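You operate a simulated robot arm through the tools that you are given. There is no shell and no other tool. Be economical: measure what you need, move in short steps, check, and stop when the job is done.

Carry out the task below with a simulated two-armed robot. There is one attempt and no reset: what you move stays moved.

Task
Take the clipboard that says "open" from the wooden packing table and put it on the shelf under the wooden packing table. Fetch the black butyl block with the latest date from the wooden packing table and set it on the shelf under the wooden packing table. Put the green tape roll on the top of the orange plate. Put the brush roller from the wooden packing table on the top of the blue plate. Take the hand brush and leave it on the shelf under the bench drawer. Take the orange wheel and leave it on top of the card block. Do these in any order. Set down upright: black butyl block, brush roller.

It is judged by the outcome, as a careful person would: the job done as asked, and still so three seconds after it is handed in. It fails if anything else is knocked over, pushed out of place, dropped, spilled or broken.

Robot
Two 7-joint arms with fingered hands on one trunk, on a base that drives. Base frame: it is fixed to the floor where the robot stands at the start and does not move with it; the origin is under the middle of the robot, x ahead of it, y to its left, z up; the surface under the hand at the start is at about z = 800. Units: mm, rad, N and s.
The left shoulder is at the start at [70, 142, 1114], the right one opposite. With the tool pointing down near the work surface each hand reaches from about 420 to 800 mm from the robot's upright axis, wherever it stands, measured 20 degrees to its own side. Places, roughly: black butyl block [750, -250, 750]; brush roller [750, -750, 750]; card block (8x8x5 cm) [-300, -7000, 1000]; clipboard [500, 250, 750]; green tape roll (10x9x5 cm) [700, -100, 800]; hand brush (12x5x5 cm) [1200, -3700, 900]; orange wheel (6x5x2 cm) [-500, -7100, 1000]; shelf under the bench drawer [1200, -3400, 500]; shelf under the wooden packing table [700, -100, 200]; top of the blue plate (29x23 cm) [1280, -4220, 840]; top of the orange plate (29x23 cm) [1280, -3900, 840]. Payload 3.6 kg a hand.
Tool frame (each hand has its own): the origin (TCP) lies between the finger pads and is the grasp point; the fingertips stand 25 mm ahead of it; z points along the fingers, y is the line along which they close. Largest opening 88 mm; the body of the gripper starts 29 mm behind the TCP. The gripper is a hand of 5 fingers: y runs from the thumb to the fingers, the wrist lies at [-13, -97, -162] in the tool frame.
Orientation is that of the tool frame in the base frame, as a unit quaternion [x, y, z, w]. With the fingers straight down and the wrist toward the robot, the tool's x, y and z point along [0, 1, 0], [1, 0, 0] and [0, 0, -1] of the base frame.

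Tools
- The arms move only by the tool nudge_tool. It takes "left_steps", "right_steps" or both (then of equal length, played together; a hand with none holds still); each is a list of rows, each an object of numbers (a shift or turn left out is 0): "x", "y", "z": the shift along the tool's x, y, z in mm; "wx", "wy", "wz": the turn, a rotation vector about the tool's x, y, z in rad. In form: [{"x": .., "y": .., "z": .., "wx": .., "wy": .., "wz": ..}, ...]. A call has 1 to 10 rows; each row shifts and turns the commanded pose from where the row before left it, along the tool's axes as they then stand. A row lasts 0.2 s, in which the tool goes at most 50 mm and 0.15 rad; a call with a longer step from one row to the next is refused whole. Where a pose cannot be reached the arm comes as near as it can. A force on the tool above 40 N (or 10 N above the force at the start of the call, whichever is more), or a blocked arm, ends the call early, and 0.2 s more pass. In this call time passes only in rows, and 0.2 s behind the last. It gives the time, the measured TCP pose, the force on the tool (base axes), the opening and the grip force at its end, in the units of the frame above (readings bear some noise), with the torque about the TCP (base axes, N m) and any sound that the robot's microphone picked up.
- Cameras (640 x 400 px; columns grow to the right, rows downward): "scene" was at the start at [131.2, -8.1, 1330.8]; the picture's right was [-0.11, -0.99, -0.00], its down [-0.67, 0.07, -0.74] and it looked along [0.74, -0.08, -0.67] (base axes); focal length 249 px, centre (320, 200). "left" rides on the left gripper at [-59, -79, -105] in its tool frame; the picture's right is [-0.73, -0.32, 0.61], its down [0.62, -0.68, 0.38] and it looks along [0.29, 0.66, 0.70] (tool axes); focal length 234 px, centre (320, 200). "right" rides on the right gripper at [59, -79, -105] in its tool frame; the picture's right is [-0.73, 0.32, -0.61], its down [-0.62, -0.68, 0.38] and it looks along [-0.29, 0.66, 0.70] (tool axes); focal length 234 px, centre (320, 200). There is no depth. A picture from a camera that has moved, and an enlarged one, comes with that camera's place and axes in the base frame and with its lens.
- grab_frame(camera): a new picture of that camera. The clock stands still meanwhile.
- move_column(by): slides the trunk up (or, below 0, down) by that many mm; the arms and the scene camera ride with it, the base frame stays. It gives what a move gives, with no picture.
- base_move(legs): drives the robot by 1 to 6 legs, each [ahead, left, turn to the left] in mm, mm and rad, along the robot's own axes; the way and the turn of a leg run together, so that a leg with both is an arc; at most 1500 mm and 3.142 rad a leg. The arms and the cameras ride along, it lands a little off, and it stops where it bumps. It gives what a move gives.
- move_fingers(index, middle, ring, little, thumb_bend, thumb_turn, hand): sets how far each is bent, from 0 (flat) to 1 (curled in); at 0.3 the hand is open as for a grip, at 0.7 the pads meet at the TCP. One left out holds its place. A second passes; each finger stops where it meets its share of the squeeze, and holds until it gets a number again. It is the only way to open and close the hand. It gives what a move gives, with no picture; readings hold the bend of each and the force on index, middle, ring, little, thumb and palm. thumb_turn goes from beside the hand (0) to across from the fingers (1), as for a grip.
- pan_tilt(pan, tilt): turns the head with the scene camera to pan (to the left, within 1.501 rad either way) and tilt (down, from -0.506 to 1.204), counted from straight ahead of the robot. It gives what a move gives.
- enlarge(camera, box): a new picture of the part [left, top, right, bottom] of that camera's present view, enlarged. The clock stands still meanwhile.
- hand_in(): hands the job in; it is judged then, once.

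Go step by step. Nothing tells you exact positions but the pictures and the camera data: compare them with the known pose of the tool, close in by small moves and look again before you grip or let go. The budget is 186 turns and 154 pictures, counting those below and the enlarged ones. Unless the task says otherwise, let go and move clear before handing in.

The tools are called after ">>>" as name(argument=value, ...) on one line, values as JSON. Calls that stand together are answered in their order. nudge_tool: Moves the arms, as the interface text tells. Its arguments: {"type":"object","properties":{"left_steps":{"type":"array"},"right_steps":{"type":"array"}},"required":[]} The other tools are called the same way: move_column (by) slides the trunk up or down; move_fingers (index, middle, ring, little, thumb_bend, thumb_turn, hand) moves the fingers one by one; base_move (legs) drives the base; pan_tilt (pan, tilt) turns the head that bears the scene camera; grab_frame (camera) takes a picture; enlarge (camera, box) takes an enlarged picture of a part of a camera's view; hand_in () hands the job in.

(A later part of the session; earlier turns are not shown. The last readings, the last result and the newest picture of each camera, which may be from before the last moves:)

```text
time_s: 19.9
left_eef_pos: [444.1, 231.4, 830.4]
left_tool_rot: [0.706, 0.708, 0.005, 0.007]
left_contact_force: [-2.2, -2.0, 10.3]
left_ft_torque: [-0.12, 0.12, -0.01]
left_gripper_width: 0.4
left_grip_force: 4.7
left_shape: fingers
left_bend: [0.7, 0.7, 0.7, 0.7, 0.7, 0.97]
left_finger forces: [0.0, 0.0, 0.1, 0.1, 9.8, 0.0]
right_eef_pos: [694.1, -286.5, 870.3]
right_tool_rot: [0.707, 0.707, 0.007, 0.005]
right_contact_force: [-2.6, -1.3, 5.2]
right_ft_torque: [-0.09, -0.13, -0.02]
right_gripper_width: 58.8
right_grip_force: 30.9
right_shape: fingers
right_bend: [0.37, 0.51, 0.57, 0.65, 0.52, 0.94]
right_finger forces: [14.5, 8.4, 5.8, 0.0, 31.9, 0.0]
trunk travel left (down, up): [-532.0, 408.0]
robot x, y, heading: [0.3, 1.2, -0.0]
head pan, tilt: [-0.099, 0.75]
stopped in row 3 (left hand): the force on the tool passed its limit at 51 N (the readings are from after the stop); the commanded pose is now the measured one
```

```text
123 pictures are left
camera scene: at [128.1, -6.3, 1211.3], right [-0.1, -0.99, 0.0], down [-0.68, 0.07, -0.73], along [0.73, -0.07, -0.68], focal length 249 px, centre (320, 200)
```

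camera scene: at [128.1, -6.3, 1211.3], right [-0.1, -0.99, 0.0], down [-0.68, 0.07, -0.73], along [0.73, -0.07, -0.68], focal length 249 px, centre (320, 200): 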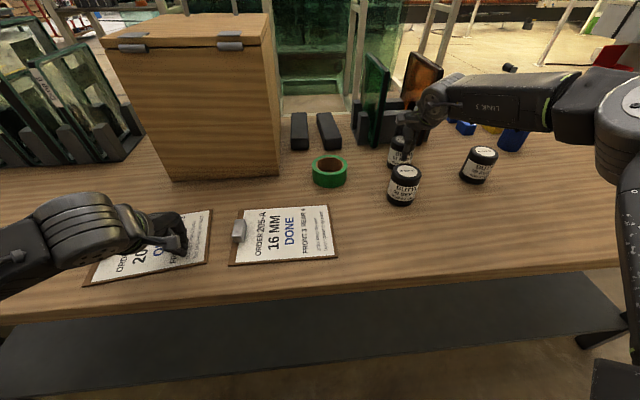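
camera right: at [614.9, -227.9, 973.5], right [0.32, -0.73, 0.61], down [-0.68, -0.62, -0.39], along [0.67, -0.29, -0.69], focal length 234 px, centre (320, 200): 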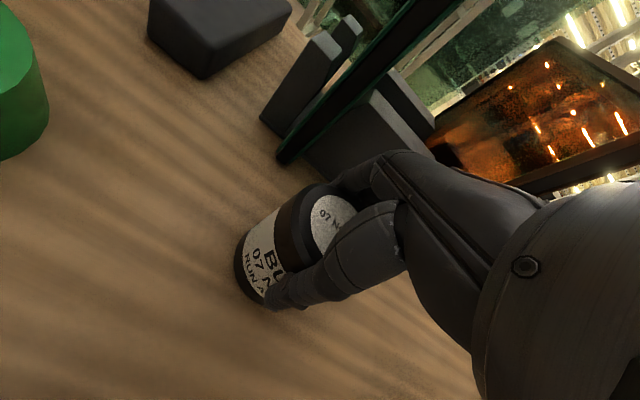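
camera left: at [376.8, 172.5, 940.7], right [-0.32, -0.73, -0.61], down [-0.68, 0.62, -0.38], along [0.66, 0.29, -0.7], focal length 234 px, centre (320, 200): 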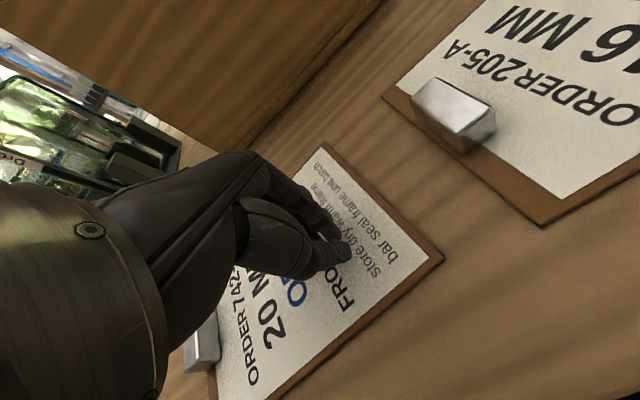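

Pressing drag stalls. Instead I'll hook the fingers behind the board's far edge and pull it toward me.

>>> nudge_tool(left_steps=[{"z": -25}, {"z": -25}, {"x": 22, "y": 38}, {"x": 22, "y": 38}])

>>> move_fingers(hand="left", index=0.3, middle=0.3, ring=0.3, little=0.3, thumb_bend=0.8)

>>> nudge_tool(left_steps=[{"z": 15}, {"z": 10}])

>>> grab_frame(camera="left")

>>> enlarge(camera="scene", box=[40, 160, 280, 310])

```text
time_s: 20.9
left_eef_pos: [520.4, 277.8, 880.4]
left_tool_rot: [0.707, 0.707, 0.004, 0.004]
left_contact_force: [0.5, -0.6, -0.6]
left_ft_torque: [-0.01, -0.01, 0.01]
left_gripper_width: 0.0
left_grip_force: 0.2
left_shape: fingers
left_bend: [0.7, 0.7, 0.7, 0.7, 0.7, 0.97]
left_finger forces: [0.1, 0.1, 0.1, 0.1, 0.0, 0.0]
right_eef_pos: [693.5, -287.4, 870.2]
right_tool_rot: [0.707, 0.707, 0.005, 0.005]
right_contact_force: [-1.5, -1.4, 8.9]
right_ft_torque: [-0.09, -0.24, -0.05]
right_gripper_width: 58.7
right_grip_force: 30.6
right_shape: fingers
right_bend: [0.38, 0.51, 0.57, 0.65, 0.52, 0.94]
right_finger forces: [15.3, 8.5, 6.0, 0.1, 32.0, 0.1]
trunk travel left (down, up): [-532.0, 408.0]
robot x, y, heading: [-0.8, 1.1, 0.0]
head pan, tilt: [-0.099, 0.75]
```

```text
time_s: 21.9
left_eef_pos: [519.9, 276.8, 880.9]
left_tool_rot: [0.706, 0.708, 0.004, 0.004]
left_contact_force: [-0.2, -0.7, 0.3]
left_ft_torque: [-0.01, 0.02, -0.01]
left_gripper_width: 26.7
left_grip_force: 0.0
left_shape: fingers
left_bend: [0.3, 0.3, 0.3, 0.3, 0.8, 0.97]
left_finger forces: [0.0, 0.1, 0.1, 0.0, 0.0, 0.0]
right_eef_pos: [693.9, -286.4, 869.4]
right_tool_rot: [0.707, 0.707, 0.006, 0.005]
right_contact_force: [-0.7, -1.3, 11.1]
right_ft_torque: [-0.09, -0.29, -0.06]
right_gripper_width: 58.9
right_grip_force: 31.5
right_shape: fingers
right_bend: [0.38, 0.51, 0.57, 0.65, 0.52, 0.94]
right_finger forces: [15.6, 8.7, 6.2, 0.0, 32.3, 0.0]
trunk travel left (down, up): [-532.0, 408.0]
robot x, y, heading: [0.4, 0.8, -0.004]
head pan, tilt: [-0.099, 0.75]
```

```text
time_s: 22.5
left_eef_pos: [520.3, 275.4, 855.5]
left_tool_rot: [0.707, 0.707, 0.004, 0.004]
left_contact_force: [1.1, -0.1, 0.4]
left_ft_torque: [0.0, 0.01, 0.02]
left_gripper_width: 26.9
left_grip_force: 0.1
left_shape: fingers
left_bend: [0.3, 0.3, 0.3, 0.3, 0.8, 0.97]
left_finger forces: [0.0, 0.1, 0.0, 0.1, 0.0, 0.0]
right_eef_pos: [694.2, -286.5, 868.6]
right_tool_rot: [0.708, 0.707, 0.005, 0.003]
right_contact_force: [-1.0, -1.4, 11.6]
right_ft_torque: [-0.14, -0.24, -0.02]
right_gripper_width: 58.6
right_grip_force: 31.7
right_shape: fingers
right_bend: [0.38, 0.51, 0.57, 0.65, 0.52, 0.94]
right_finger forces: [15.7, 8.7, 6.1, 0.1, 32.3, 0.0]
trunk travel left (down, up): [-532.0, 408.0]
robot x, y, heading: [3.4, -3.3, -0.003]
head pan, tilt: [-0.099, 0.75]
```

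```text
122 pictures are left
camera left: at [440.3, 217.1, 958.6], right [-0.31, -0.73, -0.61], down [-0.68, 0.62, -0.39], along [0.67, 0.29, -0.69], focal length 234 px, centre (320, 200)
```

left: 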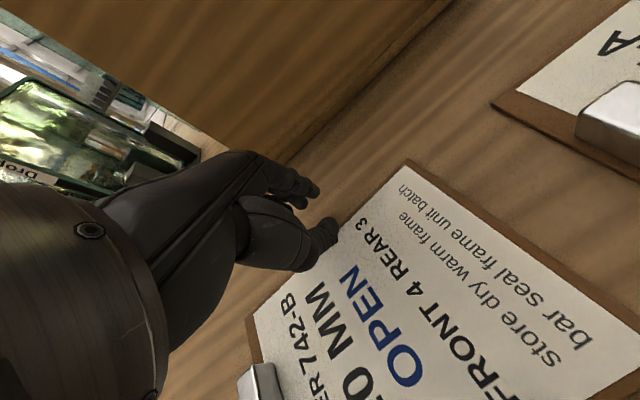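

```text
2.67 times, centred on (160, 235) of scene
camera zoom: at [128.5, -6.4, 1211.9], right [-0.1, -0.99, 0.0], down [-0.68, 0.07, -0.73], along [0.73, -0.07, -0.68], focal length 665 px, centre (747, 107)
```

zoom: 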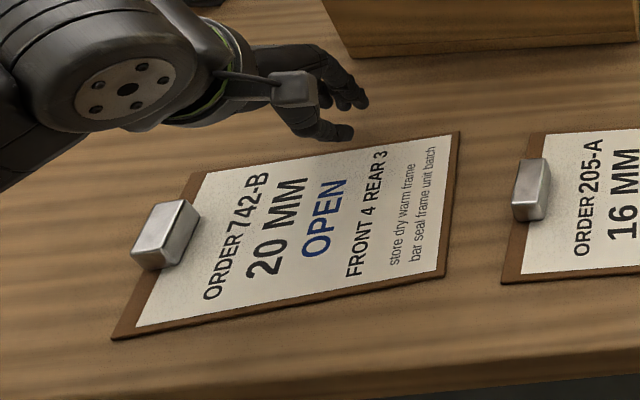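

The fingers are just behind the far edge. Lowering until the tips nearly touch the table.

>>> nudge_tool(left_steps=[{"z": 6}, {"z": 6}, {"z": 3}])

>>> grab_frame(camera="left")

```text
time_s: 23.3
left_eef_pos: [521.1, 277.4, 840.8]
left_tool_rot: [0.706, 0.708, 0.004, 0.004]
left_contact_force: [0.1, 0.0, 0.7]
left_ft_torque: [-0.01, 0.03, 0.02]
left_gripper_width: 27.1
left_grip_force: 0.0
left_shape: fingers
left_bend: [0.3, 0.3, 0.3, 0.3, 0.8, 0.97]
left_finger forces: [0.0, 0.0, 0.1, 0.0, 0.0, 0.0]
right_eef_pos: [694.0, -286.5, 869.8]
right_tool_rot: [0.707, 0.707, 0.005, 0.004]
right_contact_force: [-1.3, -0.7, 11.5]
right_ft_torque: [-0.08, -0.33, -0.05]
right_gripper_width: 58.9
right_grip_force: 31.2
right_shape: fingers
right_bend: [0.37, 0.51, 0.57, 0.65, 0.52, 0.94]
right_finger forces: [15.8, 8.8, 6.2, 0.0, 32.2, 0.0]
trunk travel left (down, up): [-532.0, 408.0]
robot x, y, heading: [-0.3, -2.6, -0.005]
head pan, tilt: [-0.099, 0.75]
```

```text
120 pictures are left
camera left: at [440.4, 217.1, 944.3], right [-0.31, -0.73, -0.61], down [-0.68, 0.62, -0.39], along [0.67, 0.29, -0.69], focal length 234 px, centre (320, 200)
```

left: 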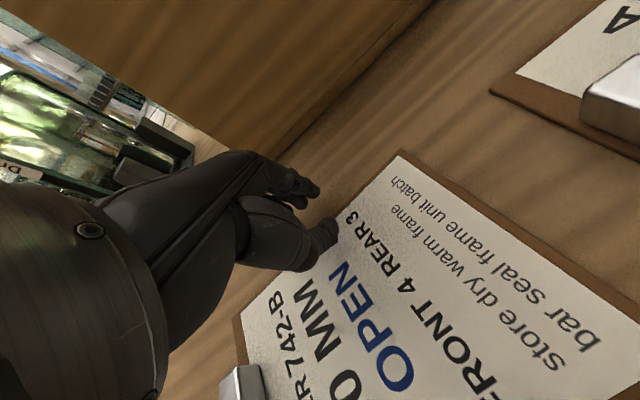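

>>> nudge_tool(left_steps=[{"z": 3}, {"z": 3}])

```text
time_s: 23.9
left_eef_pos: [519.7, 277.1, 835.0]
left_tool_rot: [0.707, 0.708, 0.003, 0.005]
left_contact_force: [0.4, -0.4, 1.0]
left_ft_torque: [-0.01, 0.03, 0.02]
left_gripper_width: 26.6
left_grip_force: 0.2
left_shape: fingers
left_bend: [0.3, 0.3, 0.3, 0.3, 0.8, 0.97]
left_finger forces: [0.0, 0.0, 0.1, 0.0, 0.0, 0.0]
right_eef_pos: [693.5, -286.9, 870.0]
right_tool_rot: [0.707, 0.707, 0.006, 0.004]
right_contact_force: [-1.3, -0.5, 11.6]
right_ft_torque: [-0.12, -0.27, -0.04]
right_gripper_width: 58.9
right_grip_force: 30.9
right_shape: fingers
right_bend: [0.37, 0.51, 0.57, 0.65, 0.52, 0.94]
right_finger forces: [15.8, 8.8, 6.1, 0.0, 32.2, 0.1]
trunk travel left (down, up): [-532.0, 408.0]
robot x, y, heading: [1.9, 0.8, -0.0]
head pan, tilt: [-0.099, 0.75]
```

The tips are still clear of the table (no force at TCP z=835); continuing down in 3 mm steps.

>>> nudge_tool(left_steps=[{"z": 3}, {"z": 3}])

>>> enlarge(camera="left", box=[220, 130, 420, 290])

```text
time_s: 24.5
left_eef_pos: [519.8, 276.3, 828.4]
left_tool_rot: [0.706, 0.708, 0.003, 0.004]
left_contact_force: [0.9, -0.5, 1.0]
left_ft_torque: [0.0, -0.02, -0.06]
left_gripper_width: 26.8
left_grip_force: 0.0
left_shape: fingers
left_bend: [0.3, 0.3, 0.3, 0.3, 0.8, 0.97]
left_finger forces: [0.0, 0.0, 0.1, 0.1, 0.0, 0.1]
right_eef_pos: [693.4, -286.7, 870.2]
right_tool_rot: [0.707, 0.707, 0.005, 0.004]
right_contact_force: [-0.9, -1.4, 10.8]
right_ft_torque: [-0.13, -0.29, -0.03]
right_gripper_width: 58.5
right_grip_force: 31.6
right_shape: fingers
right_bend: [0.37, 0.51, 0.57, 0.65, 0.52, 0.94]
right_finger forces: [15.8, 8.8, 6.1, 0.0, 32.3, 0.2]
trunk travel left (down, up): [-532.0, 408.0]
robot x, y, heading: [-0.0, 2.5, 0.002]
head pan, tilt: [-0.099, 0.75]
```

```text
2.50 times, centred on (320, 210) of left
camera zoom: at [440.2, 216.3, 932.0], right [-0.32, -0.73, -0.61], down [-0.68, 0.62, -0.39], along [0.66, 0.29, -0.69], focal length 585 px, centre (320, 175)
```

zoom: 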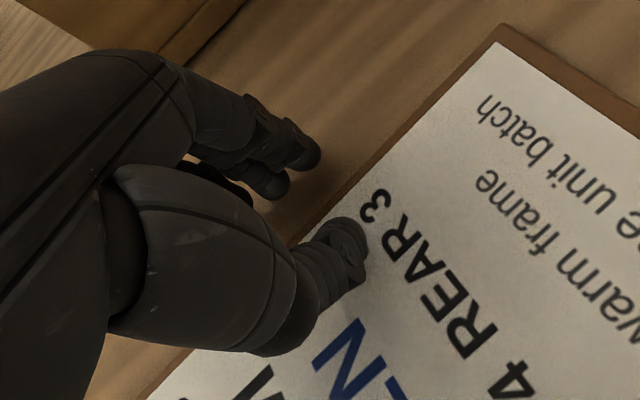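

Fingertips are down beside the far edge. Pulling gently toward the robot.

>>> nudge_tool(left_steps=[{"y": -10}, {"y": -10}, {"y": -10}])

>>> enlarge(camera="scene", box=[40, 160, 280, 310])

```text
time_s: 25.3
left_eef_pos: [490.2, 277.2, 827.5]
left_tool_rot: [0.706, 0.708, 0.004, 0.006]
left_contact_force: [-1.0, -0.3, 1.0]
left_ft_torque: [0.01, -0.04, 0.01]
left_gripper_width: 26.8
left_grip_force: 0.4
left_shape: fingers
left_bend: [0.3, 0.3, 0.3, 0.3, 0.8, 0.97]
left_finger forces: [0.0, 0.9, 0.0, 0.0, 0.0, 0.0]
right_eef_pos: [693.5, -286.5, 869.6]
right_tool_rot: [0.707, 0.707, 0.006, 0.004]
right_contact_force: [-0.6, -0.6, 12.3]
right_ft_torque: [-0.1, -0.33, -0.07]
right_gripper_width: 58.8
right_grip_force: 31.7
right_shape: fingers
right_bend: [0.37, 0.51, 0.57, 0.65, 0.52, 0.94]
right_finger forces: [16.0, 8.8, 6.1, 0.0, 32.2, 0.0]
trunk travel left (down, up): [-532.0, 408.0]
robot x, y, heading: [2.2, 0.1, 0.005]
head pan, tilt: [-0.099, 0.75]
```

```text
2.67 times, centred on (160, 235) of scene
camera zoom: at [128.5, -6.5, 1211.9], right [-0.1, -0.99, 0.0], down [-0.68, 0.07, -0.73], along [0.73, -0.07, -0.68], focal length 665 px, centre (747, 107)
```

zoom: 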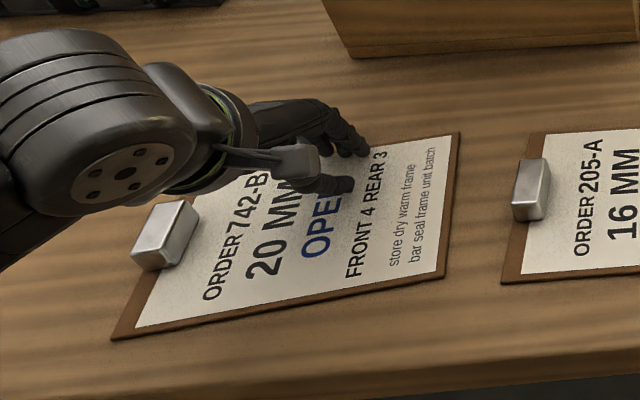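

>>> nudge_tool(left_steps=[{"y": -8}, {"y": -8}])

>>> enlarge(camera="scene", box=[40, 160, 280, 310])

```text
time_s: 25.9
left_eef_pos: [472.9, 276.8, 827.7]
left_tool_rot: [0.707, 0.708, 0.004, 0.005]
left_contact_force: [1.6, 0.2, 2.2]
left_ft_torque: [0.01, -0.13, 0.03]
left_gripper_width: 26.6
left_grip_force: 1.5
left_shape: fingers
left_bend: [0.3, 0.29, 0.3, 0.3, 0.8, 0.97]
left_finger forces: [0.0, 2.6, 0.0, 0.1, 0.0, 0.1]
right_eef_pos: [692.7, -286.0, 869.7]
right_tool_rot: [0.707, 0.707, 0.006, 0.003]
right_contact_force: [-1.0, -1.0, 12.2]
right_ft_torque: [-0.08, -0.32, -0.02]
right_gripper_width: 58.6
right_grip_force: 31.2
right_shape: fingers
right_bend: [0.37, 0.51, 0.57, 0.65, 0.52, 0.94]
right_finger forces: [16.0, 8.9, 6.0, 0.1, 32.0, 0.0]
trunk travel left (down, up): [-532.0, 408.0]
robot x, y, heading: [-3.7, 3.3, -0.001]
head pan, tilt: [-0.099, 0.75]
```

```text
2.67 times, centred on (160, 235) of scene
camera zoom: at [128.4, -6.6, 1211.9], right [-0.1, -0.99, 0.0], down [-0.68, 0.07, -0.73], along [0.73, -0.07, -0.68], focal length 665 px, centre (747, 107)
```

zoom: 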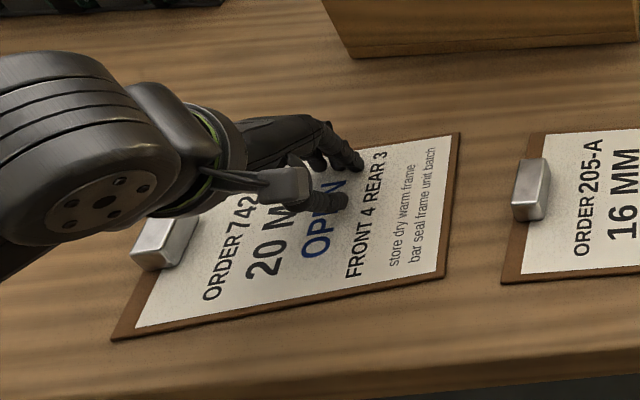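

The middle finger rode over onto the board. Since it is now lightly on top, I'll press a bit harder with the compliant fingers and pull.

>>> nudge_tool(left_steps=[{"z": 4}, {"z": 3}, {"y": -8}, {"y": -10}])

>>> enlarge(camera="scene", box=[40, 160, 280, 310])

```text
time_s: 26.9
left_eef_pos: [456.3, 273.3, 822.9]
left_tool_rot: [0.707, 0.707, 0.005, 0.006]
left_contact_force: [8.4, 2.1, 23.0]
left_ft_torque: [0.21, -1.47, 0.06]
left_gripper_width: 31.1
left_grip_force: 11.3
left_shape: fingers
left_bend: [0.26, 0.25, 0.26, 0.3, 0.81, 0.98]
left_finger forces: [5.0, 11.9, 3.5, 0.0, 1.9, 0.0]
right_eef_pos: [691.7, -287.2, 870.5]
right_tool_rot: [0.707, 0.707, 0.006, 0.004]
right_contact_force: [-2.3, 2.2, 8.4]
right_ft_torque: [0.01, -0.16, 0.05]
right_gripper_width: 58.7
right_grip_force: 29.9
right_shape: fingers
right_bend: [0.38, 0.51, 0.57, 0.65, 0.52, 0.94]
right_finger forces: [15.2, 7.9, 5.1, 0.1, 31.8, 0.1]
trunk travel left (down, up): [-532.0, 408.0]
robot x, y, heading: [2.7, 1.1, -0.005]
head pan, tilt: [-0.099, 0.75]
```

```text
2.67 times, centred on (160, 235) of scene
camera zoom: at [127.6, -7.8, 1212.0], right [-0.1, -0.99, 0.0], down [-0.68, 0.07, -0.73], along [0.73, -0.07, -0.68], focal length 665 px, centre (747, 107)
```

zoom: 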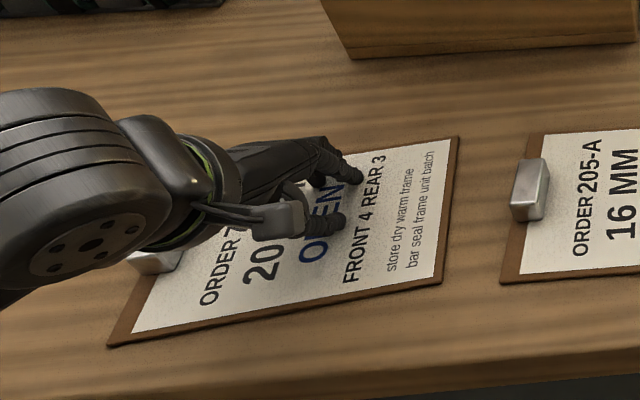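

It's sliding now at 23 N press. Continuing the pull.

>>> nudge_tool(left_steps=[{"y": -10}, {"y": -10}, {"y": -10}, {"y": -10}, {"y": -10}])

>>> grab_frame(camera="scene")

```text
time_s: 28.1
left_eef_pos: [405.2, 274.7, 821.3]
left_tool_rot: [0.707, 0.707, 0.005, 0.005]
left_contact_force: [7.0, 0.6, 26.8]
left_ft_torque: [0.06, -1.35, -0.07]
left_gripper_width: 31.0
left_grip_force: 12.6
left_shape: fingers
left_bend: [0.25, 0.25, 0.26, 0.3, 0.82, 0.98]
left_finger forces: [5.8, 9.4, 3.1, 0.0, 7.5, 0.1]
right_eef_pos: [693.2, -287.0, 870.6]
right_tool_rot: [0.707, 0.708, 0.007, 0.004]
right_contact_force: [0.3, 1.1, 6.7]
right_ft_torque: [-0.02, -0.21, 0.04]
right_gripper_width: 58.6
right_grip_force: 30.3
right_shape: fingers
right_bend: [0.38, 0.51, 0.57, 0.65, 0.52, 0.94]
right_finger forces: [15.8, 8.5, 5.3, 0.0, 30.8, 0.0]
trunk travel left (down, up): [-532.0, 408.0]
robot x, y, heading: [0.5, 0.4, -0.006]
head pan, tilt: [-0.099, 0.75]
```

```text
115 pictures are left
camera scene: at [126.9, -8.5, 1212.1], right [-0.1, -0.99, 0.0], down [-0.68, 0.07, -0.73], along [0.73, -0.07, -0.68], focal length 249 px, centre (320, 200)
```

scene: 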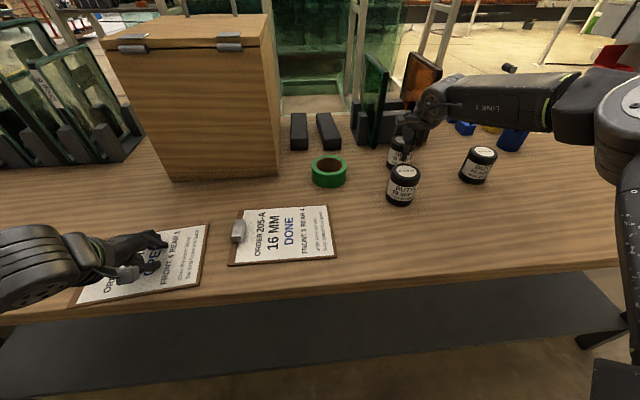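

The board is straight and sliding well; its near edge is ~25 mm from the table edge. Pulling about 72 mm more for overhang.

>>> nudge_tool(left_steps=[{"y": -12}, {"y": -12}, {"y": -12}, {"y": -12}, {"y": -12}, {"y": -12}])

>>> grab_frame(camera="scene")

```text
time_s: 29.3
left_eef_pos: [390.6, 288.9, 821.9]
left_tool_rot: [0.709, 0.705, 0.009, 0.009]
left_contact_force: [0.0, -6.1, 32.5]
left_ft_torque: [0.11, -1.89, -0.32]
left_gripper_width: 30.4
left_grip_force: 16.0
left_shape: fingers
left_bend: [0.27, 0.27, 0.29, 0.3, 0.81, 0.97]
left_finger forces: [6.0, 15.2, 8.1, 0.0, 3.8, 0.0]
left hand out of reach, approached as far as the arm can: row 2, 3, 4, 5
right_eef_pos: [693.1, -288.7, 871.5]
right_tool_rot: [0.707, 0.707, 0.008, 0.004]
right_contact_force: [0.8, 1.1, 2.9]
right_ft_torque: [-0.01, -0.22, 0.01]
right_gripper_width: 58.5
right_grip_force: 29.3
right_shape: fingers
right_bend: [0.38, 0.51, 0.57, 0.65, 0.52, 0.94]
right_finger forces: [15.7, 8.5, 5.4, 0.0, 29.0, 0.0]
trunk travel left (down, up): [-532.0, 408.0]
robot x, y, heading: [1.4, -2.3, -0.005]
head pan, tilt: [-0.099, 0.75]
stopped in row 5 (left hand): the force on the tool passed its limit at 43 N (the readings are from after the stop); the commanded pose is now the measured one
```

```text
114 pictures are left
camera scene: at [126.7, -9.5, 1211.9], right [-0.1, -0.99, 0.0], down [-0.68, 0.07, -0.73], along [0.73, -0.07, -0.68], focal length 249 px, centre (320, 200)
```

scene: 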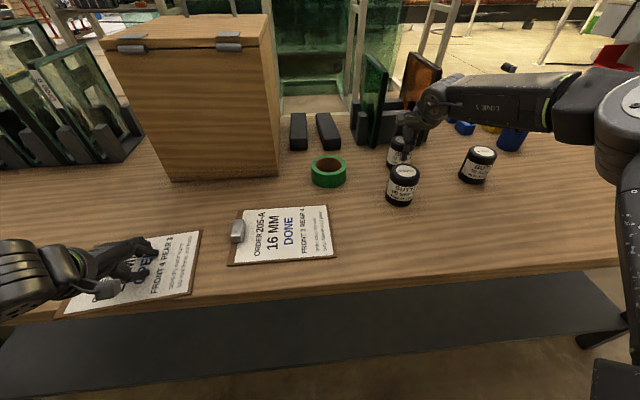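

I've hit the near-reach limit with ~15 mm more slide. I'll lift the pot well clear with the right hand, then drag the board by backing the base slightly.

>>> nudge_tool(right_steps=[{"z": -15}, {"z": -30}, {"z": -40}, {"z": -45}], left_steps=[{"z": -2}, {"z": 0}, {"z": 0}, {"z": 0}])

>>> grab_frame(camera="right")

>>> grab_frame(camera="scene")

```text
time_s: 30.3
left_eef_pos: [389.6, 287.9, 822.6]
left_tool_rot: [0.708, 0.706, 0.007, 0.005]
left_contact_force: [0.1, -5.0, 36.4]
left_ft_torque: [0.22, -2.23, -0.25]
left_gripper_width: 30.6
left_grip_force: 18.2
left_shape: fingers
left_bend: [0.26, 0.27, 0.27, 0.3, 0.81, 0.97]
left_finger forces: [7.2, 20.0, 7.6, 0.1, 1.7, 0.0]
right_eef_pos: [689.4, -290.7, 999.2]
right_tool_rot: [0.707, 0.707, 0.007, 0.002]
right_contact_force: [0.0, 0.2, -2.5]
right_ft_torque: [0.0, -0.01, 0.03]
right_gripper_width: 58.4
right_grip_force: 28.3
right_shape: fingers
right_bend: [0.38, 0.51, 0.57, 0.65, 0.52, 0.94]
right_finger forces: [14.6, 7.8, 5.3, 0.1, 28.0, 0.1]
trunk travel left (down, up): [-532.0, 408.0]
robot x, y, heading: [-0.9, 3.9, -0.001]
head pan, tilt: [-0.099, 0.75]
```

```text
113 pictures are left
camera right: at [608.9, -233.5, 1103.5], right [0.31, -0.73, 0.61], down [-0.68, -0.62, -0.4], along [0.67, -0.28, -0.69], focal length 234 px, centre (320, 200)
```

right: 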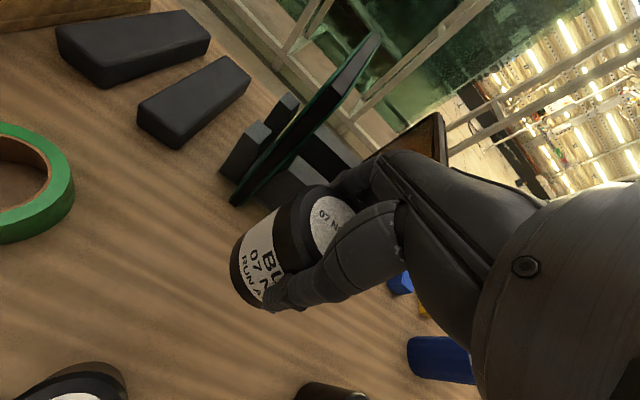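

```text
112 pictures are left
camera scene: at [127.1, -10.9, 1212.0], right [-0.1, -0.99, 0.0], down [-0.68, 0.07, -0.73], along [0.73, -0.07, -0.68], focal length 249 px, centre (320, 200)
```

scene: 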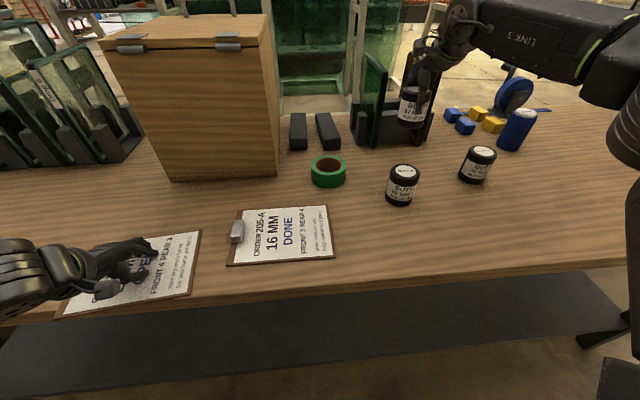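

Pot is lifted cleanly. Easing the left press a little, then backing up 55 mm to drag the board.

>>> nudge_tool(left_steps=[{"z": -3}])

>>> base_move(legs=[[-55, 0, 0]])

>>> grab_frame(camera="scene")

```text
time_s: 30.7
left_eef_pos: [390.1, 288.7, 822.7]
left_tool_rot: [0.708, 0.706, 0.005, 0.004]
left_contact_force: [2.9, -6.7, 21.9]
left_ft_torque: [0.03, -1.43, -0.42]
left_gripper_width: 30.9
left_grip_force: 10.5
left_shape: fingers
left_bend: [0.26, 0.27, 0.28, 0.3, 0.81, 0.97]
left_finger forces: [5.3, 12.9, 3.2, 0.0, 0.6, 0.1]
right_eef_pos: [690.6, -289.9, 997.5]
right_tool_rot: [0.706, 0.708, 0.008, 0.003]
right_contact_force: [-0.7, 0.4, -2.4]
right_ft_torque: [0.03, -0.02, 0.0]
right_gripper_width: 58.5
right_grip_force: 28.0
right_shape: fingers
right_bend: [0.38, 0.51, 0.57, 0.65, 0.52, 0.94]
right_finger forces: [14.7, 8.0, 5.4, 0.1, 28.2, 0.0]
trunk travel left (down, up): [-532.0, 408.0]
robot x, y, heading: [-2.4, -2.3, -0.004]
head pan, tilt: [-0.099, 0.75]
```

```text
time_s: 31.6
left_eef_pos: [333.6, 289.6, 823.8]
left_tool_rot: [0.707, 0.707, 0.006, 0.006]
left_contact_force: [-4.9, 0.6, 27.8]
left_ft_torque: [0.2, -1.54, 0.06]
left_gripper_width: 27.6
left_grip_force: 13.1
left_shape: fingers
left_bend: [0.3, 0.3, 0.3, 0.3, 0.8, 0.98]
left_finger forces: [5.3, 21.8, 0.2, 0.0, 0.0, 0.1]
right_eef_pos: [634.3, -288.2, 999.1]
right_tool_rot: [0.706, 0.708, 0.008, 0.003]
right_contact_force: [-0.6, 0.3, -2.8]
right_ft_torque: [0.0, -0.04, -0.03]
right_gripper_width: 58.2
right_grip_force: 27.9
right_shape: fingers
right_bend: [0.38, 0.51, 0.57, 0.65, 0.52, 0.94]
right_finger forces: [14.7, 7.8, 5.4, 0.0, 28.2, 0.1]
trunk travel left (down, up): [-532.0, 408.0]
robot x, y, heading: [-54.1, 0.5, 0.004]
head pan, tilt: [-0.099, 0.75]
```

```text
111 pictures are left
camera scene: at [71.4, -8.6, 1212.2], right [-0.1, -0.99, 0.0], down [-0.68, 0.07, -0.73], along [0.73, -0.07, -0.68], focal length 249 px, centre (320, 200)
```

scene: 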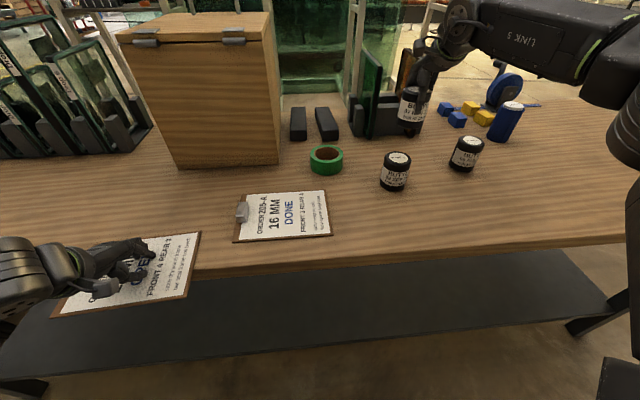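

The OPEN board now overhangs the edge by ~47 mm. I'll lift the left hand, back off, and then turn the left hand to point forward for an edge pinch.

>>> nudge_tool(left_steps=[{"z": -15}, {"z": -35}, {"z": -40}])

>>> base_move(legs=[[-345, 0, 0]])

>>> move_fingers(hand="left", thumb_bend=0.3)

>>> nudge_tool(left_steps=[{"y": 45}, {"y": 45}, {"y": 45}, {"y": 45}, {"wx": -0.145}, {"wx": -0.145}, {"wx": -0.145}, {"wx": -0.145}, {"wx": -0.145}, {"wx": -0.145}])

>>> grab_frame(camera="scene")

```text
time_s: 32.4
left_eef_pos: [335.1, 289.6, 910.8]
left_tool_rot: [0.708, 0.706, 0.003, 0.005]
left_contact_force: [0.0, 0.1, -0.1]
left_ft_torque: [0.0, 0.02, 0.01]
left_gripper_width: 26.3
left_grip_force: 0.1
left_shape: fingers
left_bend: [0.3, 0.3, 0.3, 0.3, 0.8, 0.98]
left_finger forces: [0.0, 0.0, 0.0, 0.1, 0.0, 0.1]
right_eef_pos: [639.0, -287.1, 996.5]
right_tool_rot: [0.706, 0.708, 0.005, 0.003]
right_contact_force: [0.2, 1.0, -3.3]
right_ft_torque: [0.02, -0.01, 0.0]
right_gripper_width: 58.4
right_grip_force: 27.9
right_shape: fingers
right_bend: [0.38, 0.51, 0.57, 0.65, 0.52, 0.94]
right_finger forces: [14.6, 7.9, 5.5, 0.0, 28.1, 0.0]
trunk travel left (down, up): [-532.0, 408.0]
robot x, y, heading: [-56.4, -2.6, -0.001]
head pan, tilt: [-0.099, 0.75]
```

```text
time_s: 34.4
left_eef_pos: [54.7, 288.4, 913.5]
left_tool_rot: [0.708, 0.706, 0.004, 0.006]
left_contact_force: [0.3, -0.5, 0.0]
left_ft_torque: [0.03, 0.0, 0.0]
left_gripper_width: 26.6
left_grip_force: 0.0
left_shape: fingers
left_bend: [0.3, 0.3, 0.3, 0.3, 0.8, 0.98]
left_finger forces: [0.0, 0.1, 0.0, 0.0, 0.0, 0.1]
right_eef_pos: [356.7, -289.5, 998.4]
right_tool_rot: [0.708, 0.706, 0.005, 0.003]
right_contact_force: [-0.3, 0.3, -1.9]
right_ft_torque: [-0.01, 0.0, 0.0]
right_gripper_width: 58.5
right_grip_force: 28.1
right_shape: fingers
right_bend: [0.38, 0.51, 0.58, 0.65, 0.52, 0.94]
right_finger forces: [15.1, 8.0, 5.4, 0.0, 28.5, 0.1]
trunk travel left (down, up): [-532.0, 408.0]
robot x, y, heading: [-334.3, 0.2, -0.001]
head pan, tilt: [-0.099, 0.75]
stopped in leg 1: the robot was blocked; the commanded pose is now the measured one
```

```text
time_s: 35.4
left_eef_pos: [57.8, 289.5, 912.5]
left_tool_rot: [0.708, 0.706, 0.004, 0.005]
left_contact_force: [1.1, 0.3, 0.1]
left_ft_torque: [-0.03, 0.0, -0.01]
left_gripper_width: 84.3
left_grip_force: 0.0
left_shape: fingers
left_bend: [0.3, 0.3, 0.3, 0.3, 0.3, 0.98]
left_finger forces: [0.0, 0.1, 0.0, 0.1, 0.0, 0.1]
right_eef_pos: [359.0, -289.1, 997.9]
right_tool_rot: [0.708, 0.706, 0.005, 0.003]
right_contact_force: [-0.2, -1.3, -2.4]
right_ft_torque: [-0.02, -0.02, 0.02]
right_gripper_width: 58.5
right_grip_force: 28.0
right_shape: fingers
right_bend: [0.38, 0.51, 0.58, 0.65, 0.52, 0.94]
right_finger forces: [15.1, 8.0, 5.3, 0.0, 28.4, 0.1]
trunk travel left (down, up): [-532.0, 408.0]
robot x, y, heading: [-332.1, 0.8, 0.0]
head pan, tilt: [-0.099, 0.75]
```

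```text
time_s: 37.6
left_eef_pos: [236.2, 289.0, 915.5]
left_tool_rot: [0.641, 0.638, 0.3, 0.304]
left_contact_force: [-0.6, -0.2, -0.2]
left_ft_torque: [-0.01, 0.01, 0.0]
left_gripper_width: 84.7
left_grip_force: 0.0
left_shape: fingers
left_bend: [0.3, 0.3, 0.3, 0.3, 0.3, 0.98]
left_finger forces: [0.1, 0.0, 0.0, 0.0, 0.0, 0.1]
right_eef_pos: [358.3, -289.7, 998.6]
right_tool_rot: [0.708, 0.706, 0.005, 0.002]
right_contact_force: [0.2, 0.3, -2.6]
right_ft_torque: [-0.03, 0.02, 0.0]
right_gripper_width: 58.1
right_grip_force: 28.6
right_shape: fingers
right_bend: [0.38, 0.51, 0.58, 0.65, 0.52, 0.94]
right_finger forces: [15.1, 8.0, 5.3, 0.1, 28.1, 0.1]
trunk travel left (down, up): [-532.0, 408.0]
robot x, y, heading: [-333.3, 0.1, -0.0]
head pan, tilt: [-0.099, 0.75]
```

```text
110 pictures are left
camera scene: at [-202.2, -6.9, 1211.5], right [-0.1, -0.99, 0.0], down [-0.68, 0.07, -0.73], along [0.73, -0.08, -0.68], focal length 249 px, centre (320, 200)
```

scene: 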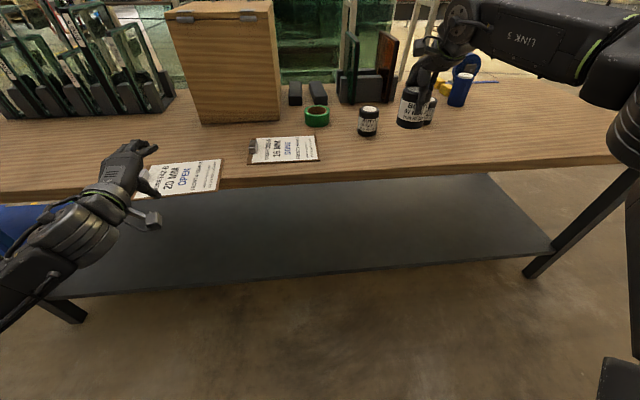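

Backing was blocked at x=-333 but that's enough room. I'll finish pitching the left hand forward, then lower it in front of the board's overhanging edge.

>>> nudge_tool(left_steps=[{"wx": -0.15}, {"wx": -0.15}, {"wx": -0.15}, {"wx": -0.15}, {"z": -10, "y": -20}, {"y": -30}, {"y": -30}])

>>> pan_tilt(pan=0.45, tilt=0.75)

>>> grab_frame(camera="scene")

>>> grab_frame(camera="left")

```text
time_s: 39.2
left_eef_pos: [219.2, 287.5, 836.8]
left_tool_rot: [0.523, 0.521, 0.476, 0.478]
left_contact_force: [-0.2, 0.1, -0.7]
left_ft_torque: [-0.03, -0.02, -0.01]
left_gripper_width: 84.6
left_grip_force: 0.2
left_shape: fingers
left_bend: [0.3, 0.3, 0.3, 0.3, 0.3, 0.98]
left_finger forces: [0.1, 0.1, 0.1, 0.0, 0.1, 0.0]
right_eef_pos: [357.6, -289.8, 997.4]
right_tool_rot: [0.708, 0.706, 0.005, 0.002]
right_contact_force: [0.0, 0.0, -3.5]
right_ft_torque: [-0.01, -0.04, 0.01]
right_gripper_width: 58.3
right_grip_force: 29.0
right_shape: fingers
right_bend: [0.38, 0.51, 0.58, 0.65, 0.52, 0.94]
right_finger forces: [15.0, 7.7, 5.3, 0.0, 28.0, 0.0]
trunk travel left (down, up): [-532.0, 408.0]
robot x, y, heading: [-334.9, -3.7, -0.005]
head pan, tilt: [-0.099, 0.75]
```

```text
time_s: 40.1
left_eef_pos: [221.6, 287.4, 836.2]
left_tool_rot: [0.522, 0.521, 0.476, 0.479]
left_contact_force: [0.4, -0.4, -0.3]
left_ft_torque: [-0.02, 0.0, -0.02]
left_gripper_width: 84.7
left_grip_force: 0.0
left_shape: fingers
left_bend: [0.3, 0.3, 0.3, 0.3, 0.3, 0.98]
left_finger forces: [0.0, 0.0, 0.0, 0.0, 0.0, 0.0]
right_eef_pos: [359.7, -289.7, 996.5]
right_tool_rot: [0.708, 0.706, 0.004, 0.003]
right_contact_force: [1.0, -0.3, -3.0]
right_ft_torque: [0.02, -0.01, 0.01]
right_gripper_width: 58.2
right_grip_force: 28.2
right_shape: fingers
right_bend: [0.38, 0.51, 0.58, 0.65, 0.52, 0.94]
right_finger forces: [15.2, 7.8, 5.4, 0.0, 27.9, 0.0]
trunk travel left (down, up): [-532.0, 408.0]
robot x, y, heading: [-332.4, -1.4, 0.002]
head pan, tilt: [0.45, 0.75]
```

```text
109 pictures are left
camera scene: at [-209.9, 37.0, 1211.5], right [0.43, -0.9, 0.0], down [-0.62, -0.29, -0.73], along [0.66, 0.32, -0.68], focal length 249 px, centre (320, 200)
```

scene: 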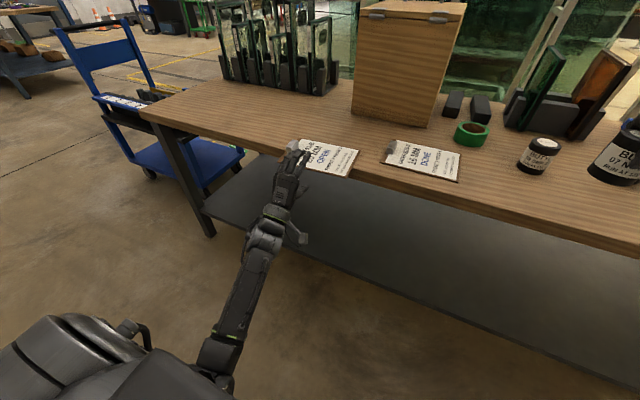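

```text
108 pictures are left
camera left: at [110.0, 228.3, 766.9], right [0.57, -0.73, -0.37], down [0.32, 0.62, -0.71], along [0.75, 0.29, 0.59], focal length 234 px, centre (320, 200)
```

left: 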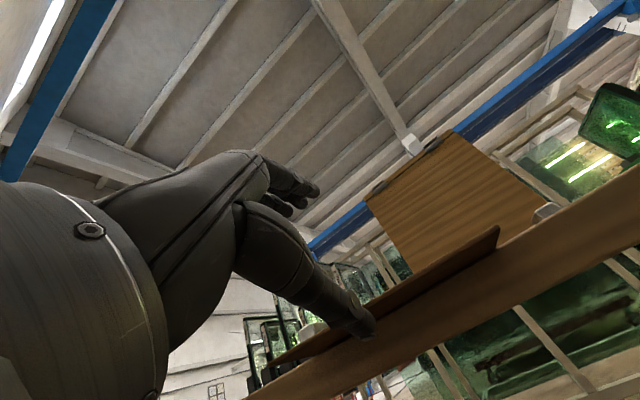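

>>> nudge_tool(left_steps=[{"y": -25}])

>>> grab_frame(camera="left")

>>> enlarge(camera="scene", box=[220, 110, 400, 240])

```text
time_s: 40.5
left_eef_pos: [221.3, 288.2, 812.8]
left_tool_rot: [0.523, 0.521, 0.476, 0.478]
left_contact_force: [0.2, -0.6, -1.6]
left_ft_torque: [-0.03, -0.01, 0.0]
left_gripper_width: 84.7
left_grip_force: 0.1
left_shape: fingers
left_bend: [0.3, 0.3, 0.3, 0.3, 0.3, 0.98]
left_finger forces: [0.1, 0.1, 0.1, 0.1, 0.1, 0.0]
right_eef_pos: [357.7, -289.6, 996.9]
right_tool_rot: [0.708, 0.706, 0.004, 0.003]
right_contact_force: [-0.2, -0.1, -2.8]
right_ft_torque: [-0.02, 0.0, 0.04]
right_gripper_width: 58.3
right_grip_force: 28.0
right_shape: fingers
right_bend: [0.38, 0.51, 0.58, 0.65, 0.52, 0.94]
right_finger forces: [15.1, 7.8, 5.3, 0.0, 28.0, 0.1]
trunk travel left (down, up): [-532.0, 408.0]
robot x, y, heading: [-331.3, 0.1, -0.009]
head pan, tilt: [0.45, 0.75]
```

```text
107 pictures are left
camera left: at [108.7, 229.0, 741.6], right [0.57, -0.73, -0.37], down [0.32, 0.62, -0.71], along [0.75, 0.29, 0.59], focal length 234 px, centre (320, 200)
```

left: 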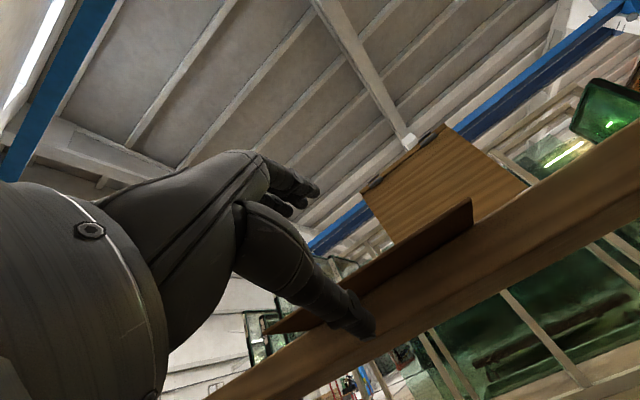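

```text
3.08 times, centred on (310, 175) of scene
camera zoom: at [-209.8, 37.2, 1211.5], right [0.43, -0.9, 0.0], down [-0.62, -0.29, -0.73], along [0.66, 0.32, -0.68], focal length 767 px, centre (351, 277)
```

zoom: 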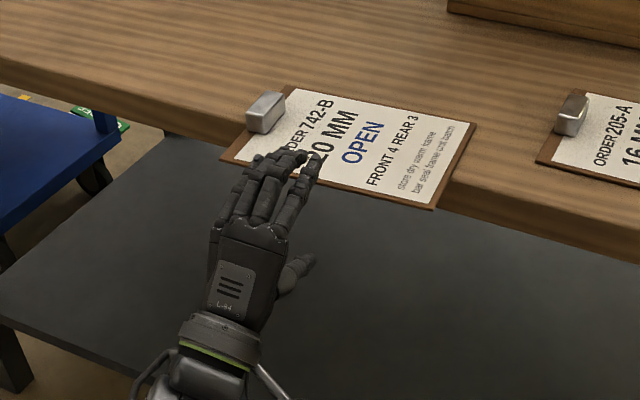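

Board near edge is at x≈285, hand centred well. Advancing so the fingers go above and the thumb below the overhang.

>>> nudge_tool(left_steps=[{"z": 30, "x": 5}, {"z": 25, "x": 4, "y": 3}, {"z": 21, "y": 3}])

>>> grab_frame(camera="left")

>>> enlarge(camera="scene", box=[220, 110, 400, 240])

```text
time_s: 41.4
left_eef_pos: [294.9, 296.7, 809.8]
left_tool_rot: [0.522, 0.521, 0.476, 0.478]
left_contact_force: [-0.8, -0.4, -0.9]
left_ft_torque: [0.04, -0.02, 0.02]
left_gripper_width: 84.5
left_grip_force: 0.0
left_shape: fingers
left_bend: [0.3, 0.3, 0.3, 0.3, 0.3, 0.98]
left_finger forces: [0.0, 0.0, 0.1, 0.1, 0.1, 0.0]
right_eef_pos: [358.7, -289.6, 996.8]
right_tool_rot: [0.708, 0.706, 0.004, 0.002]
right_contact_force: [0.5, -0.9, -2.4]
right_ft_torque: [0.0, 0.03, 0.0]
right_gripper_width: 58.3
right_grip_force: 27.9
right_shape: fingers
right_bend: [0.38, 0.51, 0.58, 0.65, 0.52, 0.94]
right_finger forces: [15.0, 7.8, 5.3, 0.0, 27.9, 0.1]
trunk travel left (down, up): [-532.0, 408.0]
robot x, y, heading: [-330.8, -2.5, -0.0]
head pan, tilt: [0.45, 0.75]
```

```text
105 pictures are left
camera left: at [183.1, 237.7, 740.2], right [0.57, -0.73, -0.37], down [0.32, 0.62, -0.71], along [0.75, 0.29, 0.59], focal length 234 px, centre (320, 200)
```

left: 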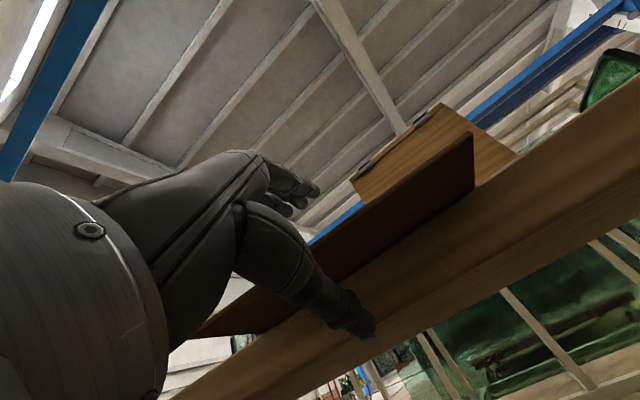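

```text
3.08 times, centred on (310, 175) of scene
camera zoom: at [-209.3, 37.0, 1211.4], right [0.43, -0.9, 0.0], down [-0.62, -0.29, -0.73], along [0.66, 0.32, -0.68], focal length 767 px, centre (351, 277)
```

zoom: 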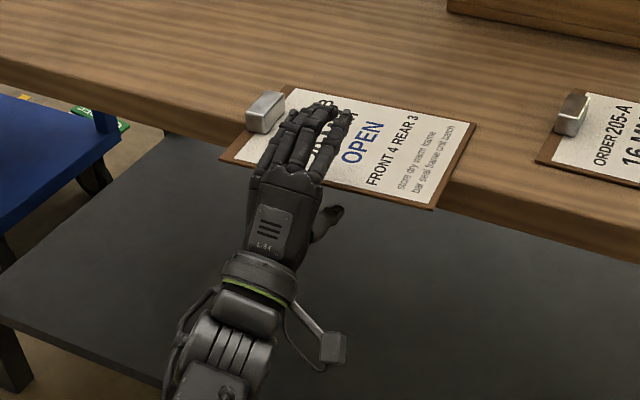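

Fingers are above, thumb below the board. Closing the left hand.

>>> move_fingers(hand="left", index=0.68, middle=0.68, ring=0.68, little=0.68, thumb_bend=0.75)

>>> grab_frame(camera="left")

>>> enlarge(camera="scene", box=[220, 110, 400, 240])

```text
time_s: 42.4
left_eef_pos: [294.2, 297.4, 811.1]
left_tool_rot: [0.523, 0.521, 0.475, 0.479]
left_contact_force: [-0.2, -0.2, 0.1]
left_ft_torque: [0.01, -0.03, 0.02]
left_gripper_width: 0.0
left_grip_force: 2.5
left_shape: fingers
left_bend: [0.67, 0.67, 0.68, 0.68, 0.72, 0.98]
left_finger forces: [0.8, 0.9, 0.4, 0.0, 2.8, 0.0]
right_eef_pos: [357.8, -290.0, 997.4]
right_tool_rot: [0.707, 0.707, 0.005, 0.002]
right_contact_force: [-0.9, -0.1, -2.5]
right_ft_torque: [-0.03, 0.03, 0.03]
right_gripper_width: 58.1
right_grip_force: 28.0
right_shape: fingers
right_bend: [0.38, 0.51, 0.58, 0.65, 0.52, 0.94]
right_finger forces: [15.1, 7.8, 5.4, 0.0, 28.0, 0.0]
trunk travel left (down, up): [-532.0, 408.0]
robot x, y, heading: [-333.4, -2.5, -0.009]
head pan, tilt: [0.45, 0.75]
```

```text
103 pictures are left
camera left: at [182.6, 237.8, 740.6], right [0.57, -0.73, -0.37], down [0.32, 0.62, -0.71], along [0.75, 0.29, 0.59], focal length 234 px, centre (320, 200)
```

left: 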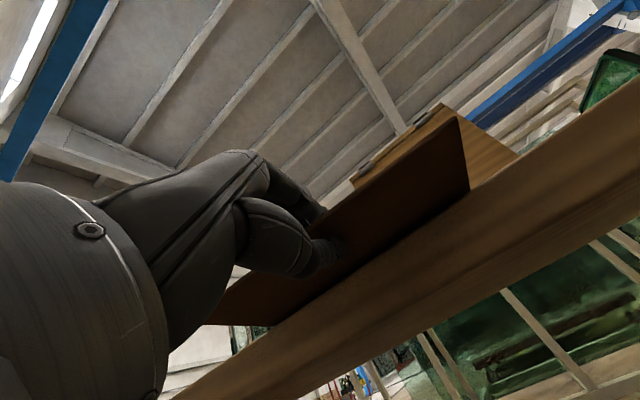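

```text
3.08 times, centred on (310, 175) of scene
camera zoom: at [-209.8, 37.2, 1211.5], right [0.43, -0.9, 0.0], down [-0.62, -0.29, -0.73], along [0.66, 0.32, -0.68], focal length 767 px, centre (351, 277)
```

zoom: 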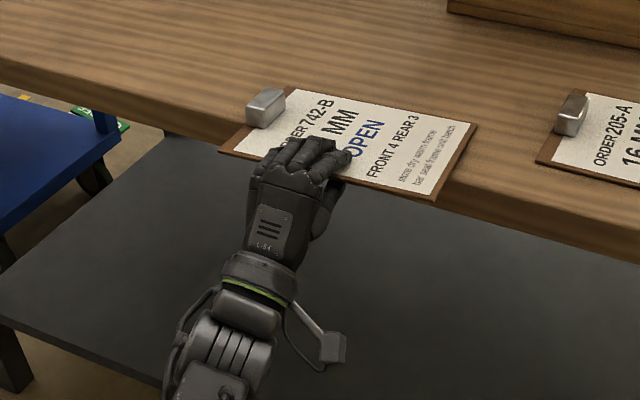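

The board is pinched; tightening the grip, then lifting slightly.

>>> move_fingers(hand="left", index=0.85, middle=0.85, ring=0.85, little=0.85, thumb_bend=0.9)

>>> nudge_tool(left_steps=[{"y": 10}, {"y": 15}, {"y": 25}, {"z": -30}, {"z": -40}, {"z": -40}])

>>> grab_frame(camera="scene")

```text
time_s: 43.4
left_eef_pos: [295.1, 297.0, 810.3]
left_tool_rot: [0.522, 0.521, 0.477, 0.479]
left_contact_force: [-0.8, -0.2, 1.8]
left_ft_torque: [0.33, -0.08, 0.12]
left_gripper_width: 0.1
left_grip_force: 29.5
left_shape: fingers
left_bend: [0.78, 0.84, 0.84, 0.85, 0.72, 0.95]
left_finger forces: [10.2, 10.8, 9.5, 0.0, 28.9, 0.0]
right_eef_pos: [358.2, -290.1, 997.0]
right_tool_rot: [0.707, 0.707, 0.005, 0.002]
right_contact_force: [-0.2, 0.1, -2.9]
right_ft_torque: [0.06, -0.03, -0.04]
right_gripper_width: 58.3
right_grip_force: 27.5
right_shape: fingers
right_bend: [0.38, 0.51, 0.58, 0.65, 0.52, 0.94]
right_finger forces: [15.2, 7.7, 5.3, 0.1, 28.0, 0.1]
trunk travel left (down, up): [-532.0, 408.0]
robot x, y, heading: [-330.9, 4.8, -0.004]
head pan, tilt: [0.45, 0.75]
```

```text
time_s: 44.8
left_eef_pos: [188.6, 296.5, 870.4]
left_tool_rot: [0.522, 0.52, 0.476, 0.48]
left_contact_force: [0.1, -0.4, -1.0]
left_ft_torque: [-0.02, 0.06, -0.02]
left_gripper_width: 0.0
left_grip_force: 17.1
left_shape: fingers
left_bend: [0.79, 0.85, 0.85, 0.85, 0.79, 0.9]
left_finger forces: [17.0, 0.1, 0.0, 0.1, 17.2, 0.0]
right_eef_pos: [358.0, -290.2, 996.9]
right_tool_rot: [0.708, 0.706, 0.005, 0.004]
right_contact_force: [-0.7, 0.5, -2.6]
right_ft_torque: [0.03, 0.0, 0.02]
right_gripper_width: 58.4
right_grip_force: 28.1
right_shape: fingers
right_bend: [0.38, 0.51, 0.58, 0.65, 0.52, 0.94]
right_finger forces: [15.0, 7.8, 5.4, 0.0, 27.9, 0.1]
trunk travel left (down, up): [-532.0, 408.0]
robot x, y, heading: [-337.0, 1.2, -0.006]
head pan, tilt: [0.45, 0.75]
```

```text
101 pictures are left
camera scene: at [-210.8, 37.2, 1211.6], right [0.43, -0.9, 0.0], down [-0.61, -0.29, -0.73], along [0.66, 0.32, -0.68], focal length 249 px, centre (320, 200)
```

scene: 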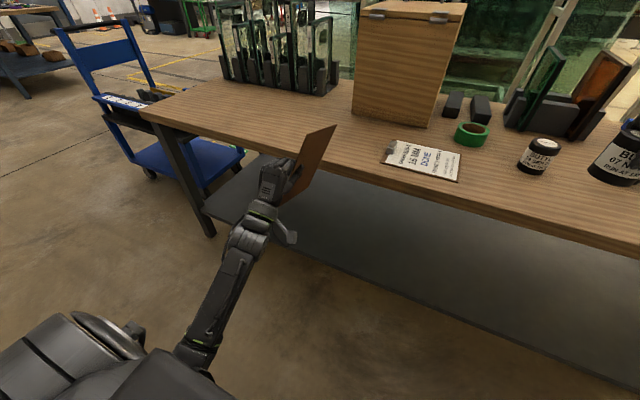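

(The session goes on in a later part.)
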